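You operate a simulated robot arm through the tools that you are given. There is no shell and no other tool. Be economical: measure what you need, move in short steps, check, and stop when the job is done.

The job below is to be done with a simulated robot arm. You get a single attempt, and the scene is never put back.

## Task
Fit the blue terminal on tab three, then test it.
Fine: open clip lever one first and shut it before the test; it ends on GOOD.
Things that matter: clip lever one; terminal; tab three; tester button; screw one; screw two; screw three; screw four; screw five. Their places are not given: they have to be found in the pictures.

The check looks at the end state, three seconds after you hand in, the way a careful person would. Anything else that was tipped, shoved, dropped, spilled or broken makes it a failure.

## Robot
A 7-joint arm with a two-finger parallel gripper, fixed in place. Base frame: the origin is at the foot of the arm, x ahead of it, y to its left, z up. Lengths are in m, angles in degrees, forces in N, time in s.
With the tool pointing down near the work surface it reaches from about 0.1 to 0.58 m from the base axis. Its first joint turns from -66.0 to 66.0 degrees. Payload 2.6 kg.
The tool frame sits at the grasp point between the pads (the TCP): z along the fingers, y along the line on which they close. The tips reach 0.03 m beyond it. Largest opening 0.094 m; finger width 0.028, thickness 0.01; the body of the gripper, 0.05 by 0.096 m, starts 0.055 m behind the TCP.
Orientation is that of the tool frame in the base frame, as a unit quaternion [w, x, y, z]. With the fingers straight down and closing along the base's y, the tool's x points along the base's -x, its y along +y and its z along -z.

## Interface
- The arm moves only by the tool arm_command. Its arguments are lists of equal length, an entry for each row: "dp": the shift along the tool's x, y, z in m, a list of three; "rot": the turn, a rotation vector about the tool's x, y, z in degrees, a list of three; "hand": the closure, from 0 (fully open) to 1 (shut). In form: {"dp": [[tx, ty, tz], ...], "rot": [[ax, ay, az], ...], "hand": [hand, ...]}. A call has 1 to 10 rows; each row shifts and turns the commanded pose from where the row before left it, along the tool's axes as they then stand. A row lasts 0.2 s, in which the tool goes at most 0.05 m and 8.6 degrees; a call with a longer step from one row to the next is refused whole, and so is a gripper value outside its range. Where a pose cannot be reached the arm comes as near as it can. A force on the tool above 40 N (or 10 N above the force at the start of the call, whichever is more), or a blocked arm, ends the call early, and 0.2 s more pass. Each finger travels about 0.072 m/s and halts on what it meets, pressing with about 34 N; the grip force reading is that of the motor and also rises with nothing between the fingers. The clock runs only during rows and for 0.2 s after the last one: add rows that do not move to give the fingers time. It gives the time, the measured TCP pose, the force on the tool (base axes), the opening and the grip force at its end, in the units of the frame above (readings bear some noise).
- Cameras (640 x 400 px; columns grow to the right, rows downward): "scene" is fixed at [0.0243, 0.4316, 0.5715]; the picture's right is [-0.83, -0.56, 0.00], its down [-0.32, 0.47, -0.82] and it looks along [0.46, -0.68, -0.57] (base axes); focal length 312 px, centre (320, 200). "wrist" rides on the gripper at [-0.037, 0, -0.058] in the tool frame; the picture's right is [0.00, -1.00, 0.00], its down [0.97, 0.00, -0.24] and it looks along [0.24, 0.00, 0.97] (tool axes); focal length 218 px, centre (320, 200).
- get_image(camera): a new picture of that camera. No time passes.
- pixel_to_xyz(camera, pixels): there is no depth. For up to 12 entries [column, row, z] of the newest picture of that camera ("zoom" is the newest enlarged one), the place [x, y] in the base frame at which the ray of that pixel passes the height z, good to about 0.002 m, but the place of the scene camera against the robot may be out by one fixed shift of up to 0.012 m in any direction. No time passes.
- enlarge(camera, box): a new picture of the part [left, top, right, bottom] of that camera's present view, enlarged. No time passes.
- hand_in(): hands the job in; it is judged then, once.

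Go step by step. Measure first, check grasps and placings, and put right what went wrong. The budget is 80 turns and 54 pictures, counting those below and the enlarged ones. Unless the task says otherwise, let go and move clear before handing in, and close with one line.

The tools are called after "Call:" by a JSON object that holds its "fn" and its "kwargs". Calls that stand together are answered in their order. arm_command: Moves the arm, as the interface text tells. Its arguments: {"type":"object","properties":{"dp":{"type":"array","items":{"type":"array","items":{"type":"number"}}},"rot":{"type":"array","items":{"type":"array","items":{"type":"number"}}},"hand":{"type":"array","items":{"type":"number"}}},"required":["dp","rot","hand"]} The other tools are called the same way: get_image (camera) takes a picture; pixel_to_xyz (camera, pixels) gives the place at which the rays of pixels pass given heights; enlarge (camera, box) takes an enlarged picture of a part of a camera's view; hand_in () hands the job in.

At the start:

```text
t: 0.0
tcp_pos: [0.3169, 0.0955, 0.3828]
ee_rot: [-0.001, 0.0, 1.0, -0.001]
wrist_force: [0.4, 0.5, 0.4]
finger_gap: 0.094
grip_force: 0.0
```

scene: 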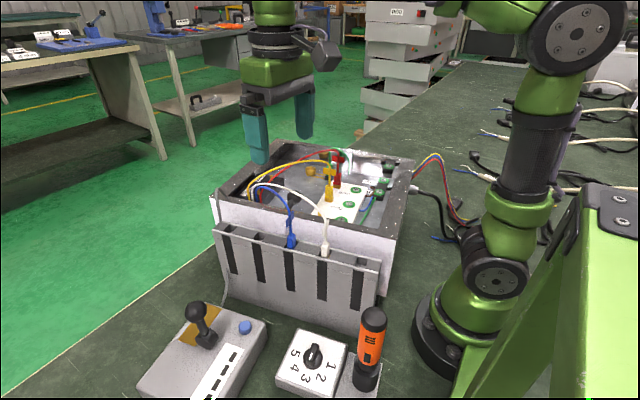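
wrist: 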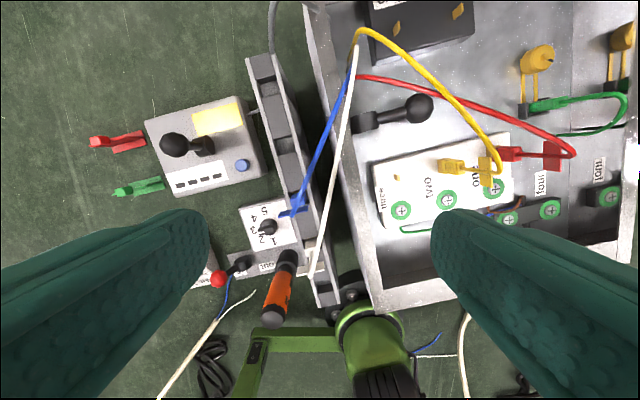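

The wrist view shows a box with a terminal strip (labels near 545,180), a blue wire's terminal at (293,212), a tester at (205,145). I'll enlarge to read the details.

Call:
{"fn": "enlarge", "kwargs": {"camera": "wrist", "box": [340, 0, 640, 190]}}

Call:
{"fn": "enlarge", "kwargs": {"camera": "wrist", "box": [80, 40, 360, 330]}}

Call:
{"fn": "enlarge", "kwargs": {"camera": "scene", "box": [200, 130, 430, 280]}}

Call:
{"fn": "enlarge", "kwargs": {"camera": "wrist", "box": [350, 120, 640, 300]}}

```text
2.11 times, centred on (490, 95) of wrist
```

zoom: 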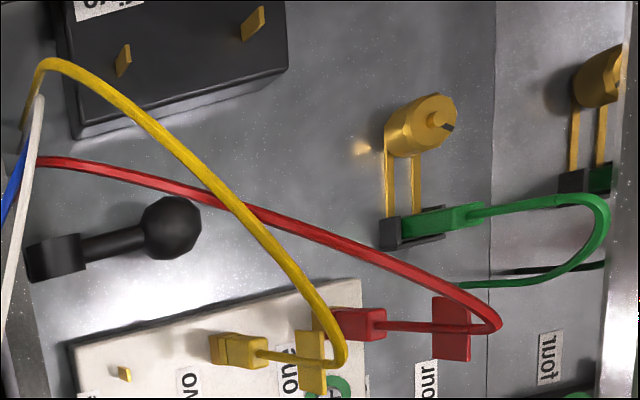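

```text
1.38 times, centred on (220, 185) of wrist
```

zoom: 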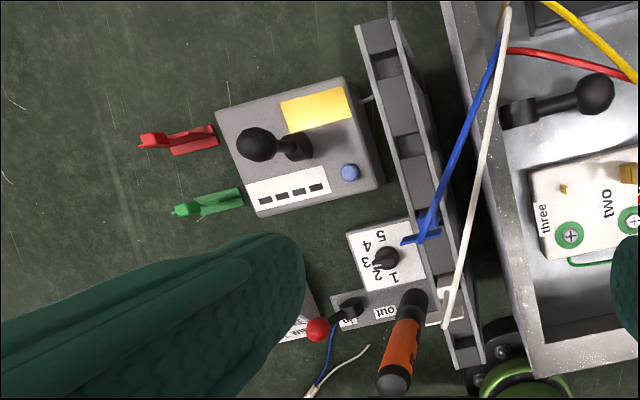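

```text
2.67 times, centred on (315, 205) of scene
```

zoom: 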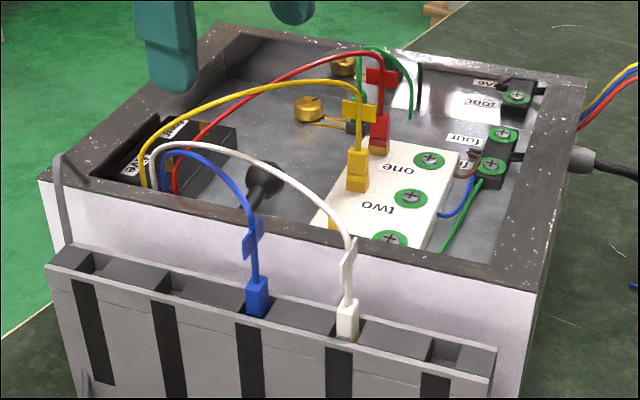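

```text
2.21 times, centred on (495, 210) of wrist
```

zoom: 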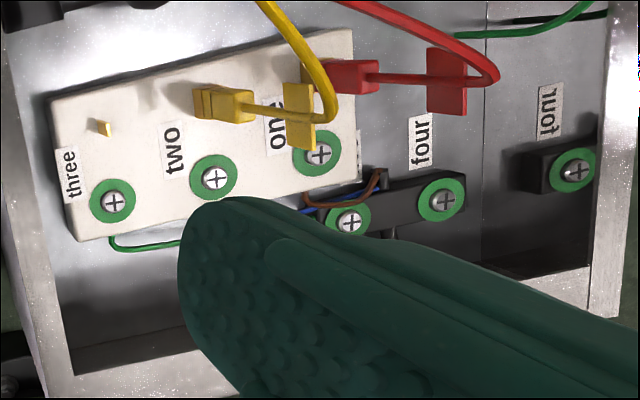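

The brass tab by "three" is bare, and blue is parked in the grey rack. I need to identify the levers and labels, so I'll enlarge more.

Call:
{"fn": "enlarge", "kwargs": {"camera": "scene", "box": [130, 280, 400, 400]}}

Call:
{"fn": "enlarge", "kwargs": {"camera": "scene", "box": [240, 145, 340, 210]}}

Call:
{"fn": "enlarge", "kwargs": {"camera": "scene", "box": [310, 140, 420, 230]}}

```text
2.37 times, centred on (265, 340) of scene
```

zoom: 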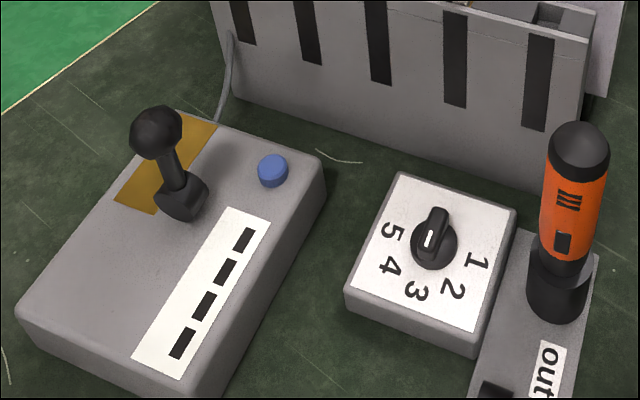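

```text
6.15 times, centred on (290, 178) of scene
```

zoom: 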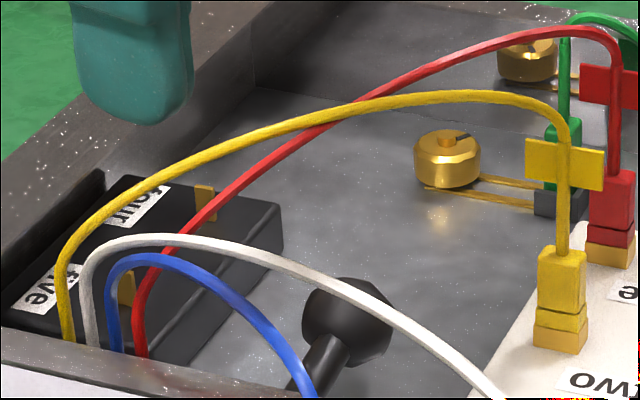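

```text
4.44 times, centred on (365, 185) of scene
```

zoom: 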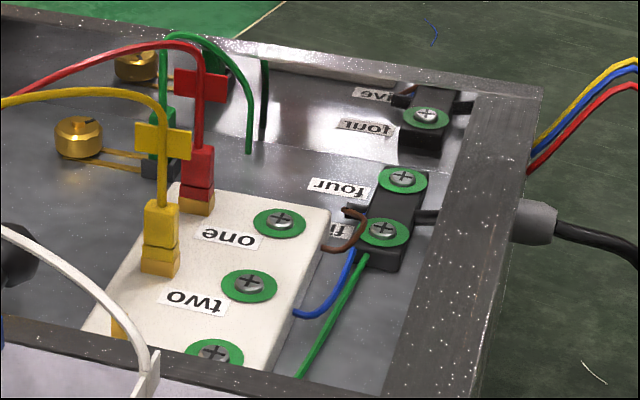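

I'll shift the camera over the tester side (tool +y) for a close look.

Call:
{"fn": "arm_command", "kwargs": {"dp": [[0, 0.04, 0], [0, 0.04, 0], [0, 0.04, 0], [0.0, 0.02, 0], [0, 0, 0]], "rot": [[0, 0, 0], [0, 0, 0], [0, 0, 0], [0, 0, 0], [0, 0, 0]], "hand": [0, 0, 0, 0, 0]}}

Call:
{"fn": "get_image", "kwargs": {"camera": "wrist"}}

Call:
{"fn": "get_image", "kwargs": {"camera": "scene"}}

```text
t: 1.2
tcp_pos: [0.317, 0.2356, 0.3831]
ee_rot: [0.0, 0.0, 1.0, 0.0]
wrist_force: [0.3, -0.8, -0.6]
finger_gap: 0.0939
grip_force: 0.0
```

```text
44 pictures are left
```

wrist: 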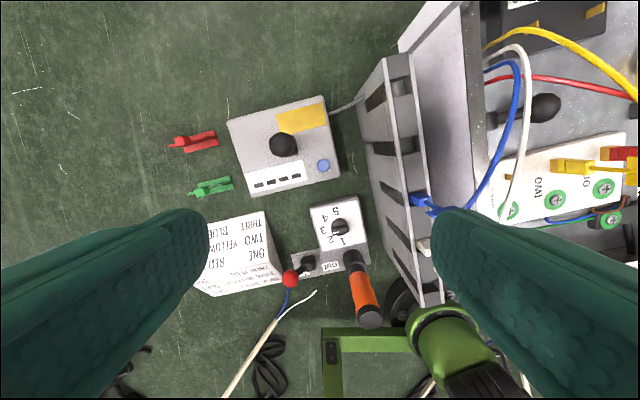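

```text
43 pictures are left
```

scene: 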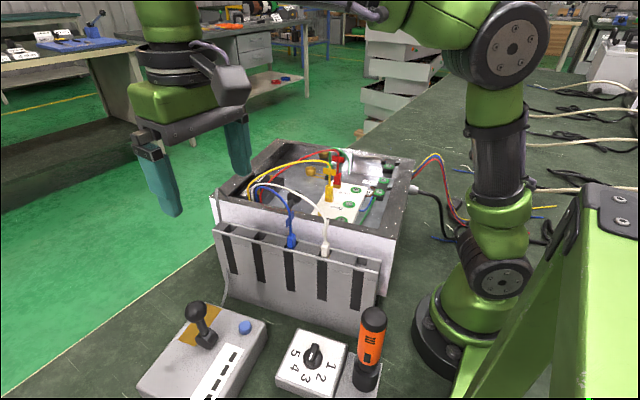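

There is an instruction card at (240,255). I'll enlarge it, plus the tester and in/out block.

Call:
{"fn": "enlarge", "kwargs": {"camera": "wrist", "box": [190, 205, 300, 300]}}

Call:
{"fn": "enlarge", "kwargs": {"camera": "wrist", "box": [220, 90, 350, 200]}}

Call:
{"fn": "enlarge", "kwargs": {"camera": "wrist", "box": [270, 190, 390, 300]}}

```text
4.21 times, centred on (245, 252) of wrist
```

zoom: 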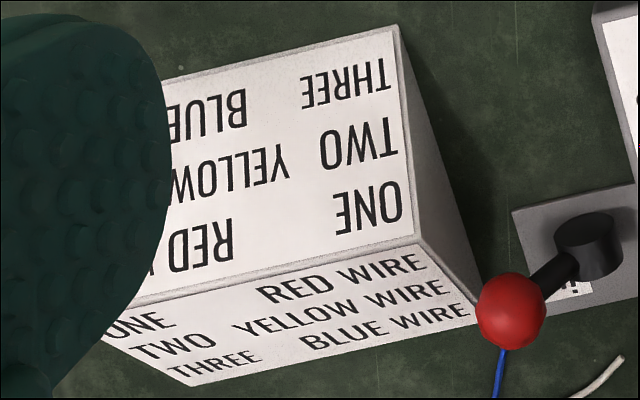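

```text
3.64 times, centred on (285, 145) of wrist
```

zoom: 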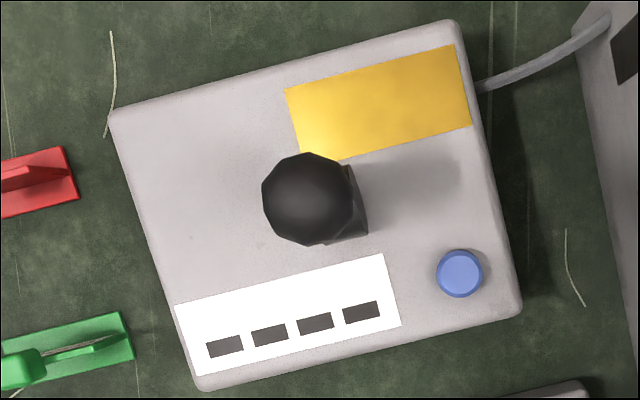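

```text
3.64 times, centred on (330, 245) of wrist
```

zoom: 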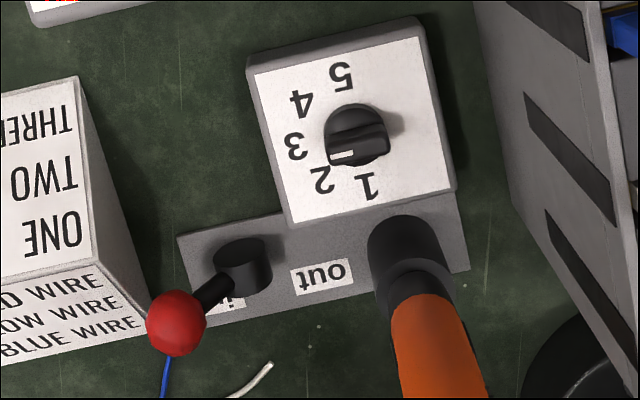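

Display and button are on the tester. Next I'll look down into the box from closer: move to around y=0.02 and lower a little, with the fingers kept well above the box.

Call:
{"fn": "arm_command", "kwargs": {"dp": [[0, -0.045, 0], [0, -0.045, 0], [0, -0.045, 0], [0, -0.045, 0], [0, -0.02, 0], [0.03, 0, 0], [0, 0, 0]], "rot": [[0, 0, 0], [0, 0, 0], [0, 0, 0], [0, 0, 0], [0, 0, 0], [0, 0, 0], [0, 0, 0]], "hand": [0, 0, 0, 0, 0, 0, 0]}}

Call:
{"fn": "get_image", "kwargs": {"camera": "wrist"}}

Call:
{"fn": "enlarge", "kwargs": {"camera": "wrist", "box": [230, 20, 430, 180]}}

```text
t: 2.8
tcp_pos: [0.2872, 0.0373, 0.3849]
ee_rot: [0.001, 0.0, 1.0, 0.0]
wrist_force: [0.6, -0.5, 0.2]
finger_gap: 0.0943
grip_force: 0.0
```

```text
39 pictures are left
```

wrist: 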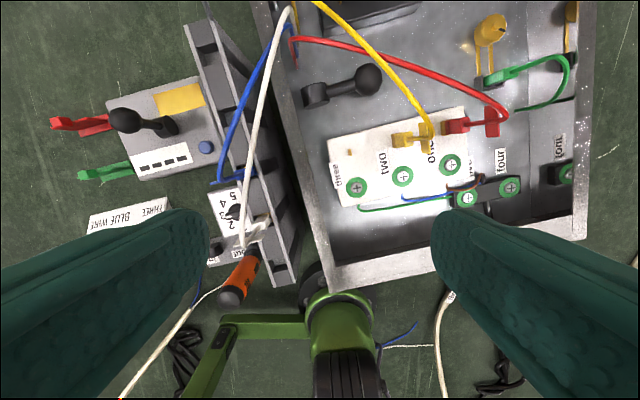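

```text
2.50 times, centred on (330, 100) of wrist
```

zoom: 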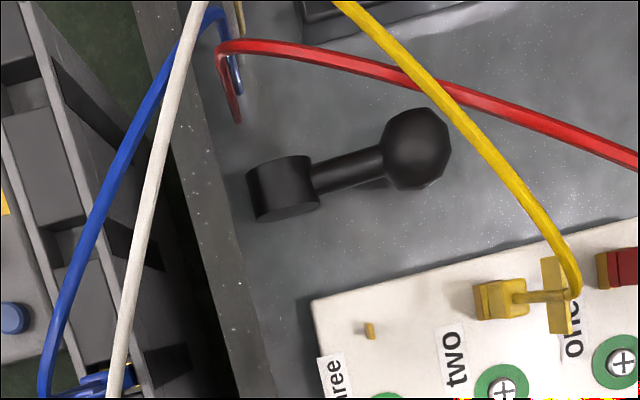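

I need to see each lever's hub and any labels from other angles; enlarging the scene camera on both.

Call:
{"fn": "enlarge", "kwargs": {"camera": "scene", "box": [268, 170, 328, 215]}}

Call:
{"fn": "enlarge", "kwargs": {"camera": "scene", "box": [165, 290, 265, 370]}}

```text
8.89 times, centred on (298, 192) of scene
```

zoom: 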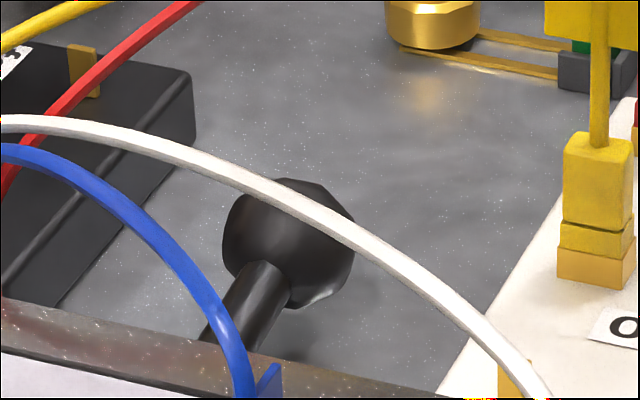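

```text
5.00 times, centred on (215, 330) of scene
```

zoom: 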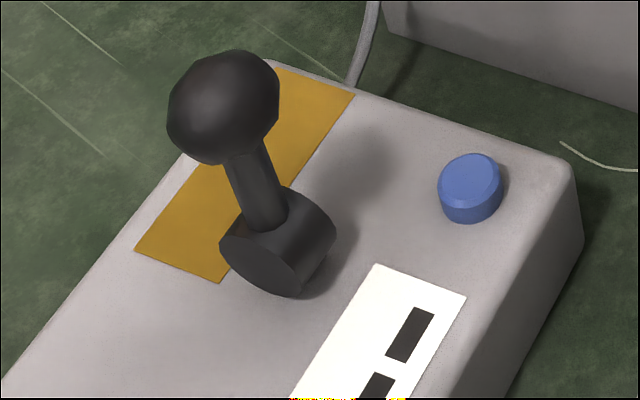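

Two black-ball levers exist, and there may be more out of view. I'll move further out (+x) and up to see the far part of the box.

Call:
{"fn": "arm_command", "kwargs": {"dp": [[-0.045, 0, 0], [-0.045, 0, -0.02], [-0.03, 0.02, -0.02], [0, 0.02, 0], [0, 0, 0]], "rot": [[0, 0, 0], [0, 0, 0], [0, 0, 0], [0, 0, 0], [0, 0, 0]], "hand": [0, 0, 0, 0, 0]}}

Call:
{"fn": "get_image", "kwargs": {"camera": "wrist"}}

```text
t: 4.0
tcp_pos: [0.4076, 0.0778, 0.4229]
ee_rot: [0.0, 0.0, 1.0, 0.0]
wrist_force: [0.8, -0.1, -0.4]
finger_gap: 0.0942
grip_force: 0.0
```

```text
35 pictures are left
```

wrist: 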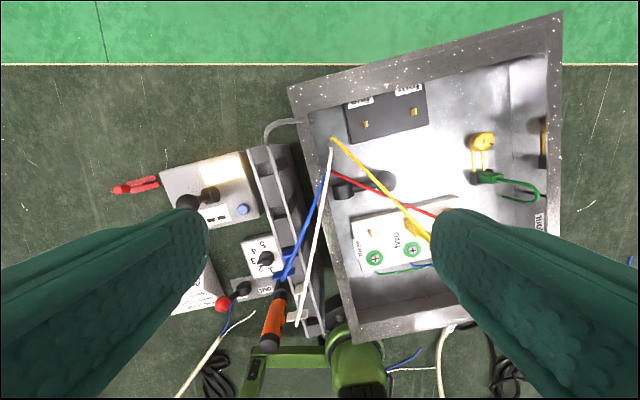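

Black-ball levers seen: box one at (375,183), tester one at (190,203). I'll triangulate them, the tab three (370,235) and terminal (285,278).

Call:
{"fn": "enlarge", "kwargs": {"camera": "wrist", "box": [230, 120, 450, 290]}}

Call:
{"fn": "pixel_to_xyz", "kwargs": {"camera": "scene", "pixels": [[295, 197, 0.2], [295, 197, 0.24], [199, 311, 0.2], [199, 311, 0.24], [206, 337, 0.2], [206, 337, 0.22], [245, 327, 0.2], [245, 327, 0.22], [291, 241, 0.24], [291, 241, 0.27]]}}

Call:
{"fn": "pixel_to_xyz", "kwargs": {"camera": "wrist", "pixels": [[382, 182, 0.2], [382, 182, 0.24], [343, 190, 0.2], [190, 203, 0.2], [190, 203, 0.24], [209, 194, 0.2], [242, 209, 0.2], [242, 209, 0.22], [370, 235, 0.2], [370, 235, 0.22], [285, 278, 0.24], [285, 278, 0.27]]}}

```text
2.35 times, centred on (340, 205) of wrist
```

zoom: 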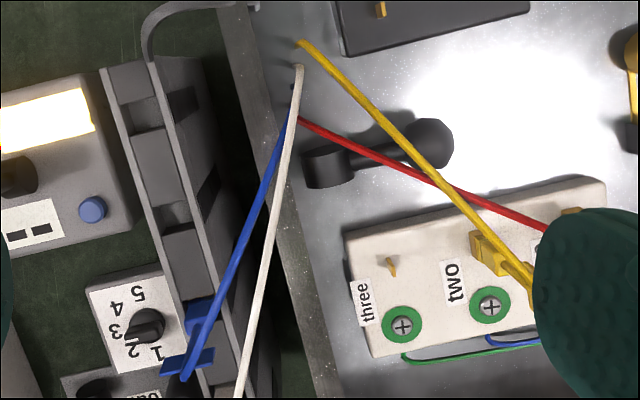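

```text
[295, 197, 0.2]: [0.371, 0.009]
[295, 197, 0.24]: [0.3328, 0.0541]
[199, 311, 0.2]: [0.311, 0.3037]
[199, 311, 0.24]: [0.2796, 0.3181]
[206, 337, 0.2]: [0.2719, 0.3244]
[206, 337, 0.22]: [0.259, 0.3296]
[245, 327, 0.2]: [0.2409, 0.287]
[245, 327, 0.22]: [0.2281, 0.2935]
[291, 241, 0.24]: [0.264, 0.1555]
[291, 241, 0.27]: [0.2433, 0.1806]
```

```text
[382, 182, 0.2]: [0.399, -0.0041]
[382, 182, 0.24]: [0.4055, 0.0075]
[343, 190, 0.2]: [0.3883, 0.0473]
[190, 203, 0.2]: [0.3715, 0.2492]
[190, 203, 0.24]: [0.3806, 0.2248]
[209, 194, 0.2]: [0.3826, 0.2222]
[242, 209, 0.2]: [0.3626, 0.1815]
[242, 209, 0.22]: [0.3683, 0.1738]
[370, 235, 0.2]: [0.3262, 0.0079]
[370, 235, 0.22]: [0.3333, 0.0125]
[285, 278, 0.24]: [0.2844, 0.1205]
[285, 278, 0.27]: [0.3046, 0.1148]
```

Box lever's ball comes out near (0.396,-0.016,0.18) and its hub (0.382,0.044,0.16), nearly flat. The tester lever stands upright at (0.355,0.28), so the table is lower than the box floor. I'll tilt the camera toward +y to check for labels.

Call:
{"fn": "arm_command", "kwargs": {"dp": [[0.03, -0.04, 0], [0.01, -0.045, 0], [0, -0.045, 0], [0, -0.04, 0], [0, 0, 0], [0, 0, 0], [0, 0, 0], [0, 0, 0], [0, 0, 0], [0, 0, 0]], "rot": [[0, 0, 0], [0, 0, 0], [0, 0, 0], [0, 0, 0], [-8, 0, 0], [-8, 0, 0], [-8, 0, 0], [-8, 0, 0], [-8, 0, 0], [0, 0, 0]], "hand": [0, 0, 0, 0, 0, 0, 0, 0, 0, 0]}}

Call:
{"fn": "get_image", "kwargs": {"camera": "wrist"}}

```text
t: 6.2
tcp_pos: [0.3667, -0.0945, 0.4244]
ee_rot: [0.0, 0.0, 0.939, 0.343]
wrist_force: [0.3, 0.7, -0.4]
finger_gap: 0.0938
grip_force: 0.2
```

```text
33 pictures are left
```

wrist: 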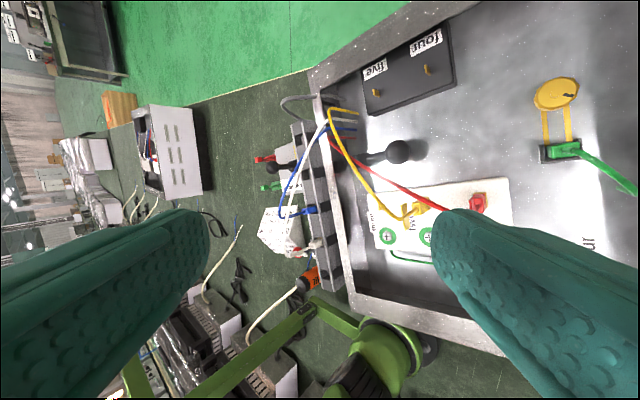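

No other box levers are visible. I'll enlarge around the box lever at (385,155) and the tester from this angle.

Call:
{"fn": "enlarge", "kwargs": {"camera": "wrist", "box": [310, 90, 450, 190]}}

Call:
{"fn": "enlarge", "kwargs": {"camera": "wrist", "box": [230, 120, 340, 300]}}

```text
4.00 times, centred on (380, 140) of wrist
```

zoom: 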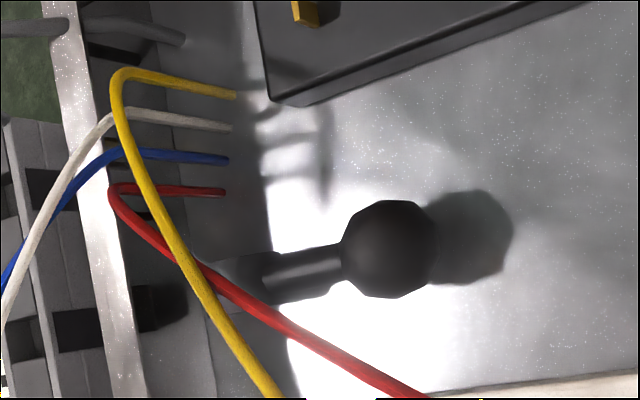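

```text
2.22 times, centred on (285, 210) of wrist
```

zoom: 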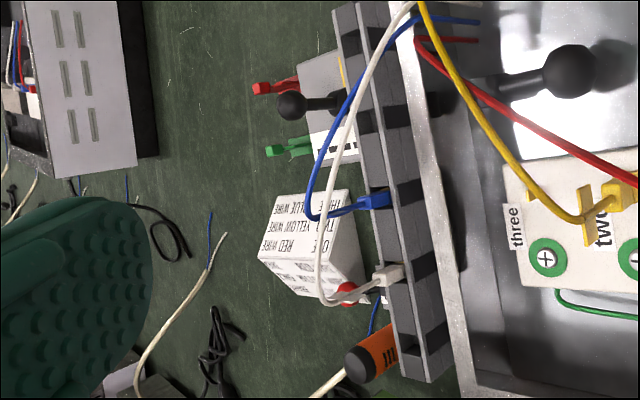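

Only this one lever is in the box, pivoting in a plane across the wall (axis roughly along x). I'll level the tool, yaw it so the fingers close along the lever's axis, and hover above the ball.

Call:
{"fn": "arm_command", "kwargs": {"dp": [[0, 0, 0], [0, 0, 0], [0, 0, 0], [0, 0, 0], [0, 0, 0], [-0.029, 0.04, 0], [0, 0.038, 0], [0, 0, 0]], "rot": [[8, 0, 0], [8, 0, 0], [8, 0, 0], [8, 0, 0], [8, 0, 0], [0, 0, 0], [0, 0, 0], [0, 0, 0]], "hand": [0, 0, 0, 0, 0, 0, 0, 0]}}

Call:
{"fn": "arm_command", "kwargs": {"dp": [[0, 0, 0], [0, 0, 0], [0, 0, 0], [0, 0, 0], [0, 0, 0], [0, 0, 0], [0, 0, 0], [0, 0, 0], [0, 0, 0], [0, 0, 0]], "rot": [[0, 0, 8.5], [0, 0, 8.5], [0, 0, 8.5], [0, 0, 8.5], [0, 0, 8.5], [0, 0, 8.5], [0, 0, 8.5], [0, 0, 8.5], [0, 0, 8.5], [0, 0, 0]], "hand": [0, 0, 0, 0, 0, 0, 0, 0, 0, 0]}}

Call:
{"fn": "get_image", "kwargs": {"camera": "wrist"}}

```text
t: 8.0
tcp_pos: [0.3953, -0.0162, 0.4239]
ee_rot: [0.0, 0.0, 1.0, 0.001]
wrist_force: [-0.3, 0.9, -0.2]
finger_gap: 0.0942
grip_force: 0.1
```

```text
t: 10.2
tcp_pos: [0.3965, -0.0159, 0.4234]
ee_rot: [0.0, 0.62, 0.785, 0.0]
wrist_force: [0.2, 0.0, 0.3]
finger_gap: 0.0939
grip_force: 0.0
```

```text
30 pictures are left
```

wrist: 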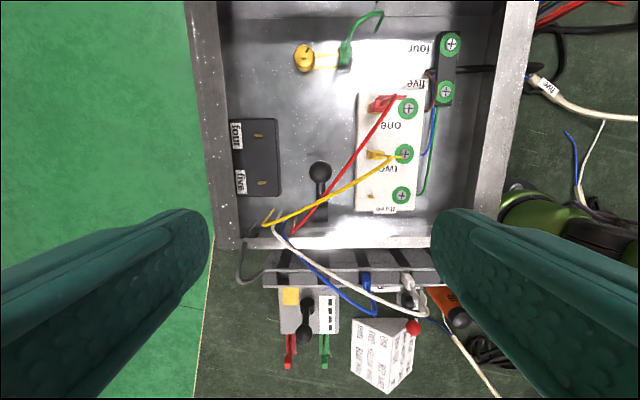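

This view is square with the box: ball at (320,172), tab three at (371,196). I'll query positions at candidate heights and enlarge for details.

Call:
{"fn": "enlarge", "kwargs": {"camera": "wrist", "box": [230, 150, 440, 290]}}

Call:
{"fn": "pixel_to_xyz", "kwargs": {"camera": "wrist", "pixels": [[320, 172, 0.18], [320, 172, 0.16], [322, 210, 0.16], [371, 196, 0.18], [371, 196, 0.2], [320, 243, 0.2], [320, 243, 0.23], [365, 280, 0.2], [365, 280, 0.23], [402, 196, 0.175], [402, 196, 0.19], [345, 249, 0.15]]}}

```text
2.86 times, centred on (335, 220) of wrist
```

zoom: 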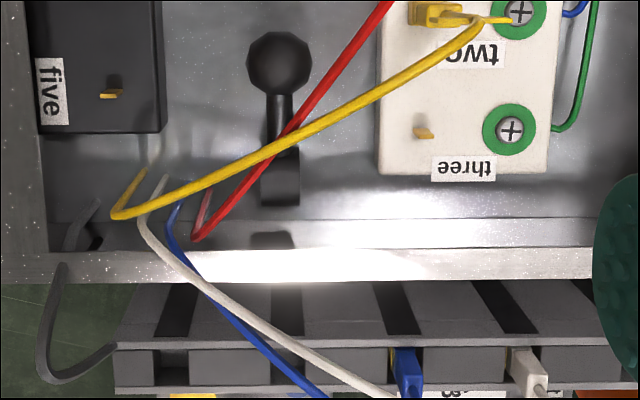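

```text
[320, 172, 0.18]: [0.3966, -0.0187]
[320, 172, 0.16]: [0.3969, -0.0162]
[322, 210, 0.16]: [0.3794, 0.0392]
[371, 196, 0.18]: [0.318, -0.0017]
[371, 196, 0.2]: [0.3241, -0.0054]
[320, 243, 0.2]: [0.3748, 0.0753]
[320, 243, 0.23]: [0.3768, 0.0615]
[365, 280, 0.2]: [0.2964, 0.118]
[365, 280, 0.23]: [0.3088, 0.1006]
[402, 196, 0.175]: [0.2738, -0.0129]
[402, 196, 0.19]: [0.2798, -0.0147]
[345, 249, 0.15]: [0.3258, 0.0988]
```

Ball triangulates to (0.396,-0.018,0.178), tab three to (0.315,0.000,0.170). I'll half-close the fingers and descend toward the ball.

Call:
{"fn": "arm_command", "kwargs": {"dp": [[-0.002, 0, 0.04], [0, 0, 0.04], [0, 0, 0.04], [0, 0, 0.04], [0, 0, 0.02], [0, 0, 0]], "rot": [[0, 0, 0], [0, 0, 0], [0, 0, 0], [0, 0, 0], [0, 0, 0], [0, 0, 0]], "hand": [0.4, 0.4, 0.4, 0.4, 0.4, 0.4]}}

Call:
{"fn": "get_image", "kwargs": {"camera": "wrist"}}

```text
t: 11.6
tcp_pos: [0.3962, -0.0194, 0.2435]
ee_rot: [0.0, 0.62, 0.785, 0.0]
wrist_force: [-0.8, -0.4, 0.4]
finger_gap: 0.0563
grip_force: 0.0
```

```text
28 pictures are left
```

wrist: 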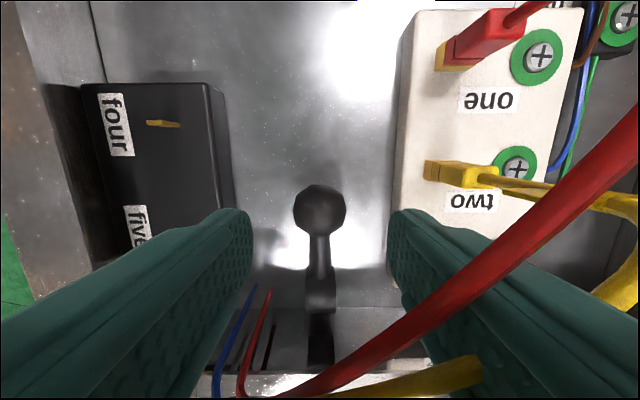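

The ball sits centred at (320,210), as predicted. Descending 0.058 and closing.

Call:
{"fn": "arm_command", "kwargs": {"dp": [[0, 0, 0.03], [0, 0, 0.026], [0, 0, 0], [0, 0, 0], [0, 0, 0], [0, 0, 0]], "rot": [[0, 0, 0], [0, 0, 0], [0, 0, 0], [0, 0, 0], [0, 0, 0], [0, 0, 0]], "hand": [0.4, 0.4, 0.75, 0.75, 0.75, 0.75]}}

```text
t: 13.0
tcp_pos: [0.3958, -0.0189, 0.1865]
ee_rot: [0.0, 0.619, 0.785, 0.001]
wrist_force: [-0.4, 0.3, -1.8]
finger_gap: 0.032
grip_force: 45.0
```

The ball is gripped (gap 0.032). I'll lift along the lever's arc in small steps and watch the force.

Call:
{"fn": "arm_command", "kwargs": {"dp": [[0.0027, 0, -0.005], [0.003, 0, -0.0049], [0.0036, 0, -0.0045], [0.0038, 0, -0.0042], [0, 0, 0]], "rot": [[0, 0, 0], [0, 0, 0], [0, 0, 0], [0, 0, 0], [0, 0, 0]], "hand": [0.75, 0.75, 0.75, 0.75, 0.75]}}

```text
t: 14.2
tcp_pos: [0.3937, -0.0074, 0.2079]
ee_rot: [0.002, 0.62, 0.785, -0.003]
wrist_force: [-6.3, -24.7, -4.9]
finger_gap: 0.0323
grip_force: 45.3
```

The measured path fits a lever starting at 18° with r=0.065, now about 40°. I'll correct the arc and go on to 60°.

Call:
{"fn": "arm_command", "kwargs": {"dp": [[0.002, 0, -0.006], [0.0049, 0, -0.0051], [0.0046, 0, -0.0034], [0.0047, 0, -0.0031], [0, 0, 0]], "rot": [[0, 0, 0], [0, 0, 0], [0, 0, 0], [0, 0, 0], [0, 0, 0]], "hand": [0.75, 0.75, 0.75, 0.75, 0.75]}}

Call:
{"fn": "get_image", "kwargs": {"camera": "wrist"}}

```text
t: 15.4
tcp_pos: [0.3898, 0.0122, 0.2255]
ee_rot: [0.002, 0.617, 0.787, 0.002]
wrist_force: [-0.8, 0.1, -0.3]
finger_gap: 0.0234
grip_force: 0.1
```

```text
27 pictures are left
```

wrist: 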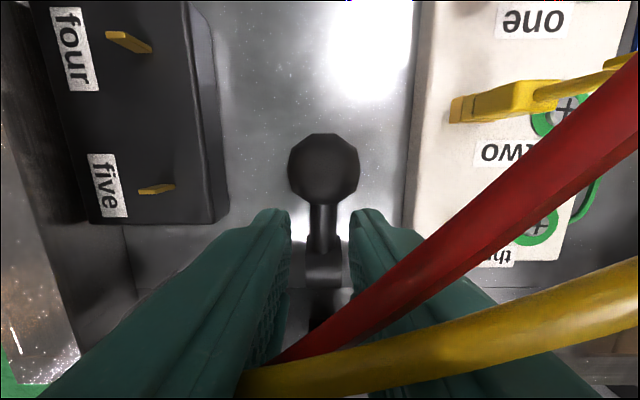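

The fingers slipped off: the ball at (322,168) is still near its start, maybe a few degrees higher. I'll open, regrip deeper, and lift nearly vertically in one short step to read the resistance.

Call:
{"fn": "arm_command", "kwargs": {"dp": [[0, 0, -0.01], [-0.028, 0, 0], [0, 0, 0.025], [0, 0, 0.026], [0, 0, 0], [0, 0, 0], [0, 0, 0], [0, 0, 0]], "rot": [[0, 0, 0], [0, 0, 0], [0, 0, 0], [0, 0, 0], [0, 0, 0], [0, 0, 0], [0, 0, 0], [0, 0, 0]], "hand": [0.4, 0.4, 0.4, 0.4, 0.4, 0.9, 0.9, 0.9]}}

Call:
{"fn": "arm_command", "kwargs": {"dp": [[0.0005, 0, -0.003], [0.001, 0, -0.003], [0.001, 0, -0.003], [0, 0, 0]], "rot": [[0, 0, 0], [0, 0, 0], [0, 0, 0], [0, 0, 0]], "hand": [0.9, 0.9, 0.9, 0.9]}}

Call:
{"fn": "get_image", "kwargs": {"camera": "wrist"}}

```text
t: 17.2
tcp_pos: [0.395, -0.0171, 0.1835]
ee_rot: [0.0, 0.619, 0.785, 0.0]
wrist_force: [5.1, 0.1, -5.7]
finger_gap: 0.0321
grip_force: 44.8
```

```text
t: 18.2
tcp_pos: [0.396, -0.0168, 0.1922]
ee_rot: [-0.001, 0.619, 0.786, -0.001]
wrist_force: [10.4, -3.7, -18.0]
finger_gap: 0.0323
grip_force: 44.7
```

```text
26 pictures are left
```

wrist: 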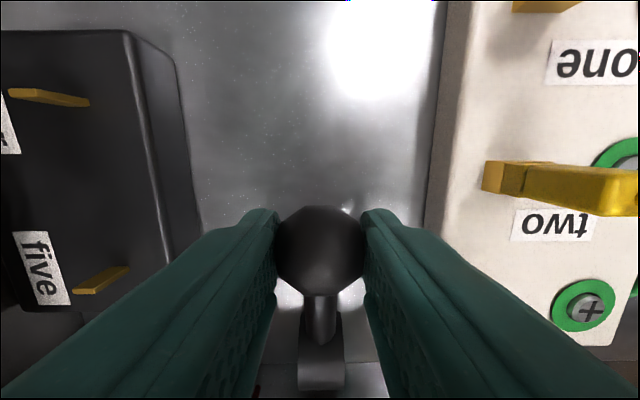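

The lever resists with about 18 N and the ball has risen only about 3 mm. I'll wait without moving to see whether it creeps (damping) or holds (stop).

Call:
{"fn": "arm_command", "kwargs": {"dp": [[0, 0, 0], [0, 0, 0], [0, 0, 0], [0, 0, 0], [0, 0, 0], [0, 0, 0], [0, 0, 0], [0, 0, 0], [0, 0, 0], [0, 0, 0]], "rot": [[0, 0, 0], [0, 0, 0], [0, 0, 0], [0, 0, 0], [0, 0, 0], [0, 0, 0], [0, 0, 0], [0, 0, 0], [0, 0, 0], [0, 0, 0]], "hand": [0.9, 0.9, 0.9, 0.9, 0.9, 0.9, 0.9, 0.9, 0.9, 0.9]}}

Call:
{"fn": "arm_command", "kwargs": {"dp": [[0, 0, -0.002], [0.0005, 0, -0.002], [0, 0, 0], [0, 0, 0]], "rot": [[0, 0, 0], [0, 0, 0], [0, 0, 0], [0, 0, 0]], "hand": [0.9, 0.9, 0.9, 0.9]}}

Call:
{"fn": "get_image", "kwargs": {"camera": "wrist"}}

```text
t: 20.4
tcp_pos: [0.3951, -0.0147, 0.1921]
ee_rot: [0.001, 0.62, 0.785, 0.0]
wrist_force: [0.8, -12.8, -5.8]
finger_gap: 0.0319
grip_force: 45.4
```

```text
t: 21.4
tcp_pos: [0.3941, -0.0137, 0.1958]
ee_rot: [-0.001, 0.62, 0.785, -0.001]
wrist_force: [-1.5, -7.1, -16.8]
finger_gap: 0.0318
grip_force: 45.3
```

```text
25 pictures are left
```

wrist: 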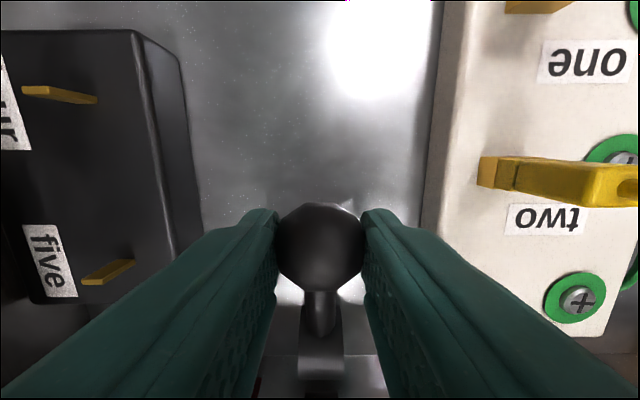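

The force relaxed while the ball stayed with the pads, so the lever is heavily damped and is moving. I'll continue slowly along the arc.

Call:
{"fn": "arm_command", "kwargs": {"dp": [[0.0007, 0, -0.0013], [0.0007, 0, -0.0013], [0.0007, 0, -0.0013], [0.0007, 0, -0.0013], [0.0007, 0, -0.0013], [0.0008, 0, -0.0012], [0.0008, 0, -0.0012], [0.0008, 0, -0.0012], [0.0008, 0, -0.0012], [0.0008, 0, -0.0012]], "rot": [[0, 0, 0], [0, 0, 0], [0, 0, 0], [0, 0, 0], [0, 0, 0], [0, 0, 0], [0, 0, 0], [0, 0, 0], [0, 0, 0], [0, 0, 0]], "hand": [0.9, 0.9, 0.9, 0.9, 0.9, 0.9, 0.9, 0.9, 0.9, 0.9]}}

Call:
{"fn": "get_image", "kwargs": {"camera": "wrist"}}

```text
t: 23.6
tcp_pos: [0.3943, -0.0085, 0.2085]
ee_rot: [0.002, 0.619, 0.786, -0.001]
wrist_force: [-3.4, -16.0, -13.7]
finger_gap: 0.0319
grip_force: 44.6
```

```text
24 pictures are left
```

wrist: 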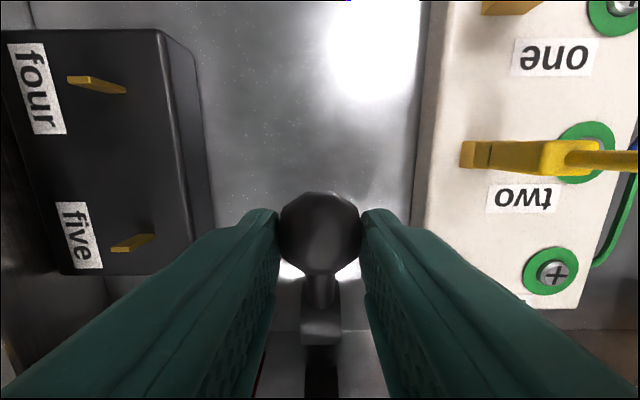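

The pads slip on the ball, so friction isn't enough. I'll release, back off to the −y side, tilt the tool 30° and use the narrow-open fingers as a fork under the ball (shaft in the gap).

Call:
{"fn": "arm_command", "kwargs": {"dp": [[0, 0, 0], [0, 0, -0.025], [0, 0, -0.025], [-0.03, 0, 0], [-0.03, 0, 0], [0, 0, 0], [0, 0, 0], [0, 0, 0], [0, 0, 0], [0, 0, 0]], "rot": [[0, 0, 0], [0, 0, 0], [0, 0, 0], [0, 0, 0], [0, 0, 0], [0, 7.5, 0], [0, 7.5, 0], [0, 7.5, 0], [0, 7.5, 0], [0, 0, 0]], "hand": [0.5, 0.5, 0.5, 0.5, 0.6, 0.7, 0.81, 0.81, 0.81, 0.81]}}

Call:
{"fn": "get_image", "kwargs": {"camera": "wrist"}}

```text
t: 25.8
tcp_pos: [0.4084, -0.0653, 0.259]
ee_rot: [-0.204, 0.598, 0.758, 0.161]
wrist_force: [-0.4, -0.7, 0.1]
finger_gap: 0.0176
grip_force: 0.0
```

```text
23 pictures are left
```

wrist: 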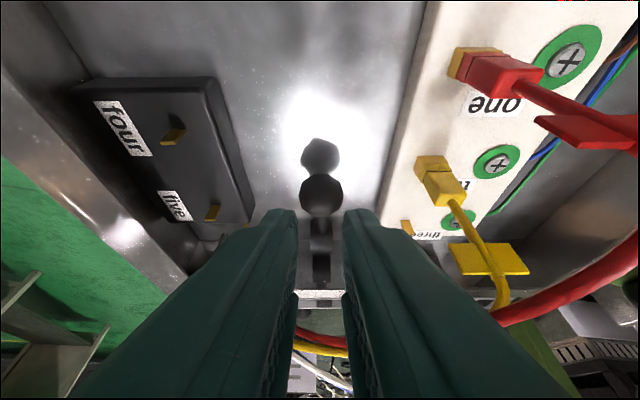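

The ball fell back to its start (321,195; reflection at row 158 puts the floor near z=0.15), so the lever is spring-held. I'll drop the fork in front of the ball and slide it under.

Call:
{"fn": "arm_command", "kwargs": {"dp": [[-0.0176, 0, 0.0172], [-0.0176, 0, 0.0172], [-0.0176, 0, 0.0172], [0, 0, 0], [0.0105, 0, 0.0054], [0.0105, 0, 0.0054], [0, 0, 0]], "rot": [[0, 0, 0], [0, 0, 0], [0, 0, 0], [0, 0, 0], [0, 0, 0], [0, 0, 0], [0, 0, 0]], "hand": [0.81, 0.81, 0.81, 0.81, 0.81, 0.81, 0.81]}}

Call:
{"fn": "get_image", "kwargs": {"camera": "wrist"}}

```text
t: 27.4
tcp_pos: [0.4069, -0.0603, 0.1874]
ee_rot: [-0.204, 0.598, 0.758, 0.16]
wrist_force: [-0.4, -0.2, -0.8]
finger_gap: 0.0178
grip_force: 0.0
```

```text
22 pictures are left
```

wrist: 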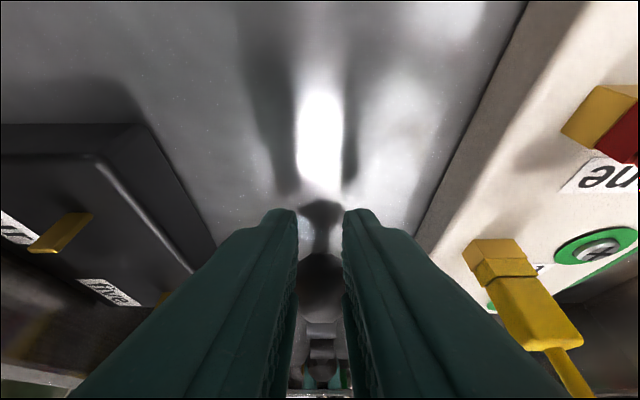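

The fork sits in front of and under the ball at (320,285). Now pushing it up the arc in small steps.

Call:
{"fn": "arm_command", "kwargs": {"dp": [[0.0043, 0, 0.0025], [0.0036, 0, -0.0028], [0.0036, 0, -0.0028], [0.0039, 0, -0.0023], [0.0039, 0, -0.0023], [0.0042, 0, -0.0017], [0.0042, 0, -0.0017], [0.0044, 0, -0.0011], [0.0044, 0, -0.0011], [0, 0, 0]], "rot": [[0, 0, 0], [0, 0, 0], [0, 0, 0], [0, 0, 0], [0, 0, 0], [0, 0, 0], [0, 0, 0], [0, 0, 0], [0, 0, 0], [0, 0, 0]], "hand": [0.81, 0.81, 0.81, 0.81, 0.81, 0.81, 0.81, 0.81, 0.81, 0.81]}}

Call:
{"fn": "get_image", "kwargs": {"camera": "wrist"}}

```text
t: 29.6
tcp_pos: [0.4016, -0.035, 0.2182]
ee_rot: [-0.203, 0.599, 0.758, 0.161]
wrist_force: [-0.5, 0.3, -0.2]
finger_gap: 0.018
grip_force: 0.1
```

```text
21 pictures are left
```

wrist: 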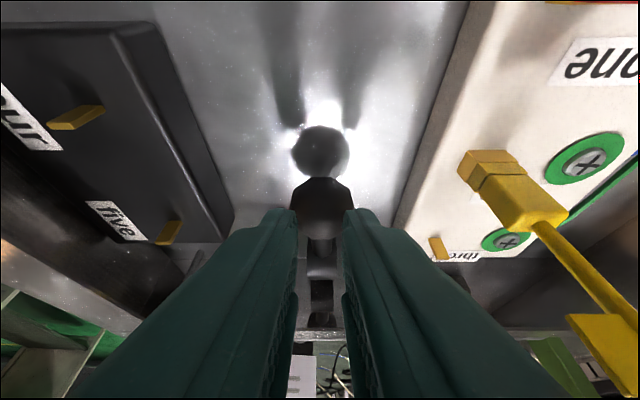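

The ball at (322,207) didn't follow: the fork slid up past it, so the resistance is strong. I'll go back down with a steeper tilt and wider fork, then push purely along the fork normal and read force.

Call:
{"fn": "arm_command", "kwargs": {"dp": [[-0.0152, 0, -0.0088], [-0.0152, 0, -0.0088], [0, 0, 0], [0, 0, 0], [-0.0103, 0, 0.0122], [-0.0103, 0, 0.0122], [0.0105, 0, 0.0088], [0.004, 0, 0], [0.004, 0, 0], [0, 0, 0]], "rot": [[0, 0, 0], [0, 0, 0], [0, 5, 0], [0, 5, 0], [0, 0, 0], [0, 0, 0], [0, 0, 0], [0, 0, 0], [0, 0, 0], [0, 0, 0]], "hand": [0.75, 0.75, 0.75, 0.75, 0.75, 0.75, 0.75, 0.75, 0.75, 0.75]}}

Call:
{"fn": "enlarge", "kwargs": {"camera": "wrist", "box": [240, 150, 400, 400]}}

```text
t: 31.8
tcp_pos: [0.4044, -0.0517, 0.1922]
ee_rot: [-0.268, 0.581, 0.738, 0.212]
wrist_force: [-1.4, -9.6, 6.1]
finger_gap: 0.0276
grip_force: 8.4
```

```text
1.60 times, centred on (320, 275) of wrist
```

zoom: 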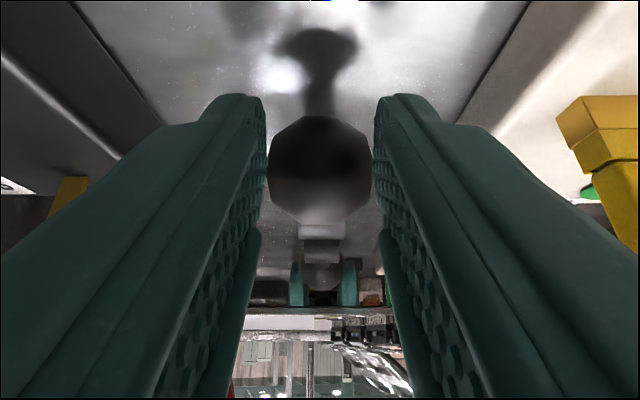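

The ball wedged the fingers apart (gap 0.0276), so no fork leverage. I'll back out, level, and test whether the lever instead moves downward by pressing gently with closed fingers.

Call:
{"fn": "arm_command", "kwargs": {"dp": [[0, 0, 0], [0, 0, -0.035], [0, 0, -0.035], [0, 0, 0], [0, 0, 0], [0, 0, 0], [0, 0, 0], [0, 0, 0], [0.04, 0, 0], [0.04, 0, 0]], "rot": [[0, 0, 0], [0, 0, 0], [0, 0, 0], [0, -8, 0], [0, -8, 0], [0, -8, 0], [0, -8, 0], [0, -8, 0], [0, 0, 0], [0, 0, 0]], "hand": [0.5, 0.5, 0.7, 0.9, 1, 1, 1, 1, 1, 1]}}

Call:
{"fn": "arm_command", "kwargs": {"dp": [[0, 0, 0.01], [0, 0, 0.01], [0, 0, 0.004], [0, 0, 0.004], [0, 0, 0.004], [0, 0, 0]], "rot": [[0, 0, 0], [0, 0, 0], [0, 0, 0], [0, 0, 0], [0, 0, 0], [0, 0, 0]], "hand": [1, 1, 1, 1, 1, 1]}}

Call:
{"fn": "get_image", "kwargs": {"camera": "wrist"}}

```text
t: 34.0
tcp_pos: [0.3975, -0.0174, 0.2444]
ee_rot: [0.0, 0.62, 0.785, -0.001]
wrist_force: [-0.4, -0.3, -0.1]
finger_gap: 0.0
grip_force: 33.0
```

```text
t: 35.2
tcp_pos: [0.3966, -0.0181, 0.2184]
ee_rot: [0.004, 0.619, 0.785, 0.005]
wrist_force: [-3.2, -0.4, 6.0]
finger_gap: 0.0002
grip_force: 32.8
stopped in row 6: the force on the tool passed its limit (the readings are from after the stop); the commanded pose is now the measured one
```

```text
19 pictures are left
```

wrist: 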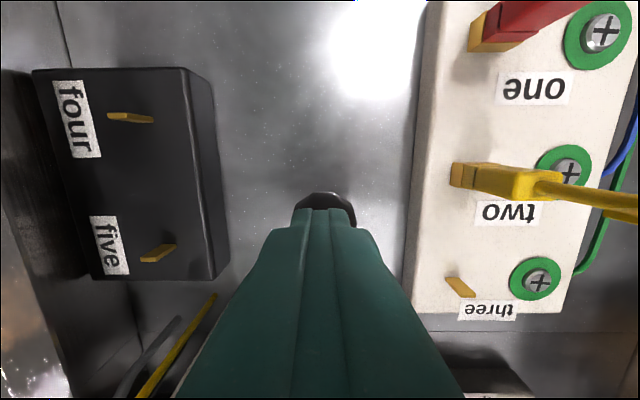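

Downward is a hard stop (40 N at ball top, z≈0.19), so up is the opening direction and it needs more than pad friction. I'll yaw 90° so the fingers close in the lever's plane, one finger under the ball and one over it.

Call:
{"fn": "arm_command", "kwargs": {"dp": [[0, 0, -0.04], [0, 0, -0.04], [0, 0, 0], [0, 0, 0], [0, 0, 0], [0, 0, 0], [0, 0, 0], [0, 0, 0], [0, 0, 0], [0, 0, 0]], "rot": [[0, 0, 0], [0, 0, 0], [0, 0, -8.5], [0, 0, -8.5], [0, 0, -8.5], [0, 0, -8.5], [0, 0, -8.5], [0, 0, -8.5], [0, 0, -8.5], [0, 0, -8.5]], "hand": [0.8, 0.55, 0.55, 0.55, 0.55, 0.55, 0.55, 0.55, 0.55, 0.55]}}

Call:
{"fn": "arm_command", "kwargs": {"dp": [[0, 0, 0], [0, 0, 0], [0, 0, 0], [0, -0.04, 0], [0, -0.03, 0], [0, 0, 0], [0, 0, 0], [0, 0, 0], [0, 0, 0], [0, 0, 0]], "rot": [[0, 0, -8.5], [0, 0, -8.5], [0, 0, -5], [0, 0, 0], [0, 0, 0], [-8, 0, 0], [-8, 0, 0], [-8, 0, 0], [-8, 0, 0], [-3, 0, 0]], "hand": [0.55, 0.55, 0.55, 0.55, 0.55, 0.55, 0.55, 0.55, 0.55, 0.55]}}

Call:
{"fn": "get_image", "kwargs": {"camera": "wrist"}}

```text
t: 37.4
tcp_pos: [0.3962, -0.0193, 0.2977]
ee_rot: [0.004, 0.074, 0.997, 0.001]
wrist_force: [0.5, -0.7, 0.1]
finger_gap: 0.0422
grip_force: 0.1
```

```text
t: 39.6
tcp_pos: [0.4097, -0.0856, 0.2968]
ee_rot: [-0.029, -0.113, 0.947, 0.3]
wrist_force: [-1.1, 0.5, -0.4]
finger_gap: 0.0425
grip_force: 0.0
```

```text
18 pictures are left
```

wrist: 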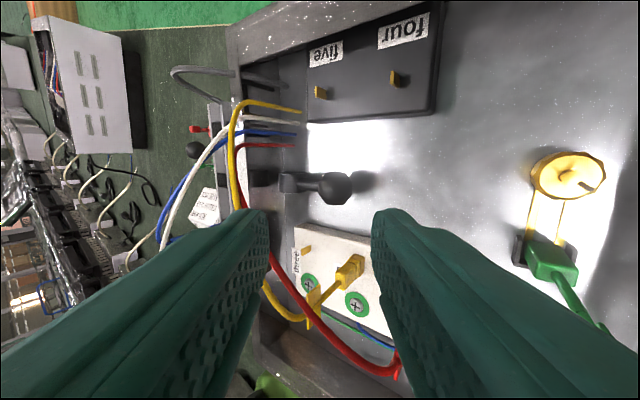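

Ball at (335,188) lines up. Moving along the tool axis so the ball goes between the fingers, then closing.

Call:
{"fn": "arm_command", "kwargs": {"dp": [[-0.0024, -0.0129, 0.03], [0, 0, 0.035], [0, 0, 0.025], [0, 0, 0.02], [0, 0, 0], [0, 0, 0], [0, 0, 0]], "rot": [[0, 0, 0], [0, 0, 0], [0, 0, 0], [0, 0, 0], [0, 0, 0], [0, 0, 0], [0, 0, 0]], "hand": [0.55, 0.55, 0.55, 0.55, 0.55, 0.8, 0.8]}}

Call:
{"fn": "get_image", "kwargs": {"camera": "wrist"}}

```text
t: 41.2
tcp_pos: [0.4032, -0.0341, 0.1997]
ee_rot: [-0.03, -0.113, 0.948, 0.297]
wrist_force: [3.5, -3.9, -3.1]
finger_gap: 0.0316
grip_force: 45.7
```

```text
17 pictures are left
```

wrist: 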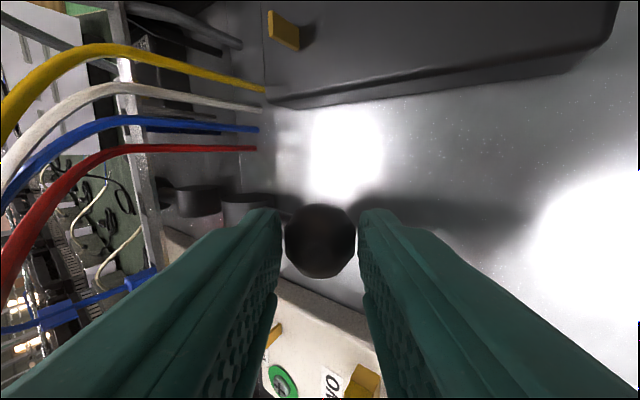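

The ball is clamped with a finger above and one below. Now rotating tool and lever together about the hub, 18° first.

Call:
{"fn": "arm_command", "kwargs": {"dp": [[0, 0.0042, -0.002], [0, 0.0042, -0.002], [0, 0.0042, -0.002], [0, 0.0042, -0.002], [0, 0.0042, -0.002], [0, 0.0042, -0.002], [0, 0, 0]], "rot": [[3, 0, 0], [3, 0, 0], [3, 0, 0], [3, 0, 0], [3, 0, 0], [3, 0, 0], [0, 0, 0]], "hand": [0.9, 0.9, 0.9, 0.9, 0.9, 0.9, 0.9]}}

Call:
{"fn": "get_image", "kwargs": {"camera": "wrist"}}

```text
t: 42.8
tcp_pos: [0.3994, -0.0208, 0.2227]
ee_rot: [-0.012, -0.115, 0.983, 0.144]
wrist_force: [4.1, -23.2, 14.0]
finger_gap: 0.0313
grip_force: 44.8
```

```text
16 pictures are left
```

wrist: 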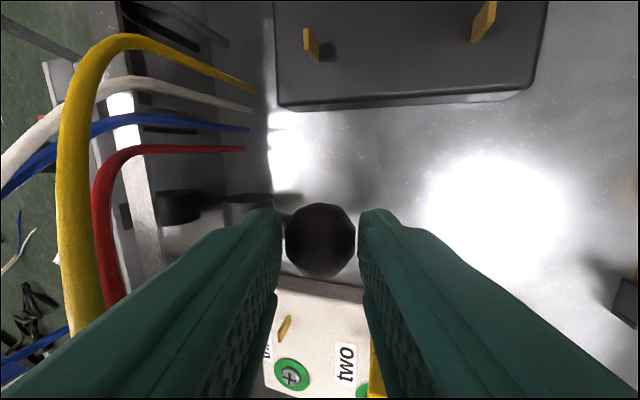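

The lever is following freely now (tangential force is only about 2 N; most is radial from a slightly wrong hub guess). I'll ease outward and continue.

Call:
{"fn": "arm_command", "kwargs": {"dp": [[0, -0.0018, -0.0024], [0, 0.00385, -0.0023], [0, 0.00385, -0.0023], [0, 0.00385, -0.0023], [0, 0.00385, -0.0023], [0, 0.00385, -0.0023], [0, 0.00385, -0.0023], [0, 0, 0]], "rot": [[0, 0, 0], [3, 0, 0], [3, 0, 0], [3, 0, 0], [3, 0, 0], [3, 0, 0], [3, 0, 0], [0, 0, 0]], "hand": [0.9, 0.9, 0.9, 0.9, 0.9, 0.9, 0.9, 0.9]}}

```text
t: 44.6
tcp_pos: [0.3949, 0.0001, 0.2408]
ee_rot: [0.005, -0.118, 0.993, -0.008]
wrist_force: [-1.7, 3.4, -3.2]
finger_gap: 0.0309
grip_force: 45.1
```

Forces are small and the lever is near 54°. Continuing another 24°.

Call:
{"fn": "arm_command", "kwargs": {"dp": [[0, 0.00385, -0.0023], [0, 0.00385, -0.0023], [0, 0.00385, -0.0023], [0, 0.00385, -0.0023], [0, 0.00385, -0.0023], [0, 0.00385, -0.0023], [0, 0.00385, -0.0023], [0, 0.00385, -0.0023], [0, 0, 0]], "rot": [[3, 0, 0], [3, 0, 0], [3, 0, 0], [3, 0, 0], [3, 0, 0], [3, 0, 0], [3, 0, 0], [3, 0, 0], [0, 0, 0]], "hand": [0.9, 0.9, 0.9, 0.9, 0.9, 0.9, 0.9, 0.9, 0.9]}}

Call:
{"fn": "get_image", "kwargs": {"camera": "scene"}}

```text
t: 46.6
tcp_pos: [0.3869, 0.0333, 0.2518]
ee_rot: [0.03, -0.113, 0.97, -0.215]
wrist_force: [-0.1, -0.4, 0.8]
finger_gap: 0.0093
grip_force: 0.1
```

```text
15 pictures are left
```

scene: 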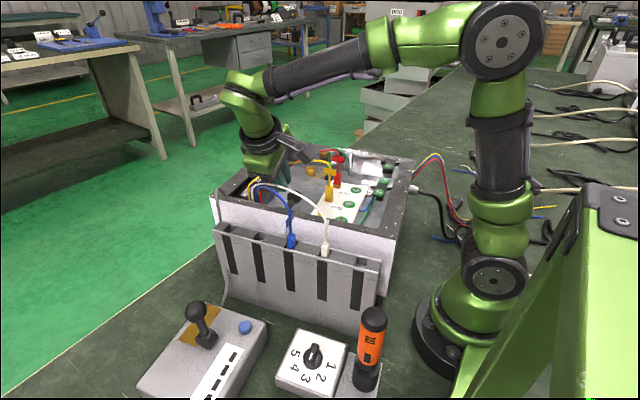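

The ball left the pads at the end (gap 0.0093). Checking where the lever is.

Call:
{"fn": "get_image", "kwargs": {"camera": "wrist"}}

```text
14 pictures are left
```

wrist: 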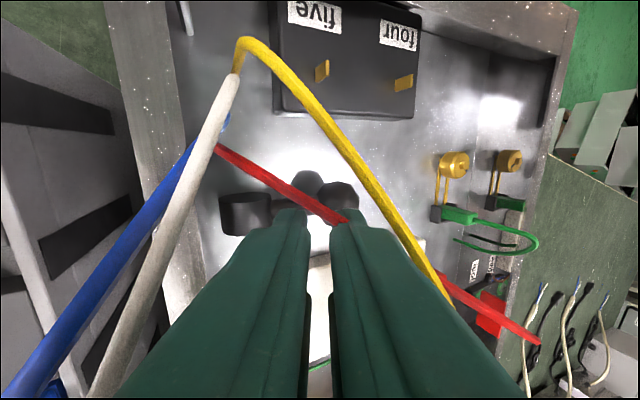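

Call:
{"fn": "enlarge", "kwargs": {"camera": "wrist", "box": [210, 150, 390, 260]}}

```text
3.56 times, centred on (300, 205) of wrist
```

zoom: 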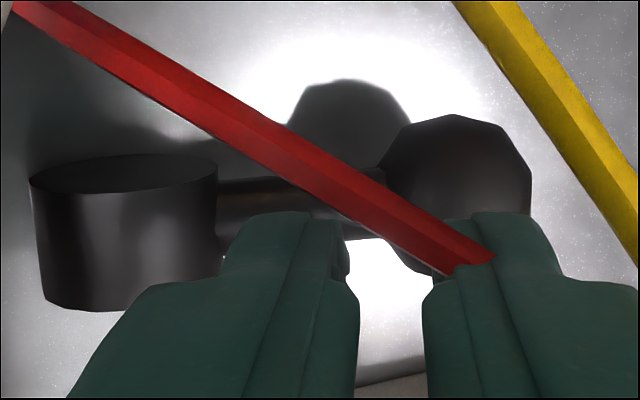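

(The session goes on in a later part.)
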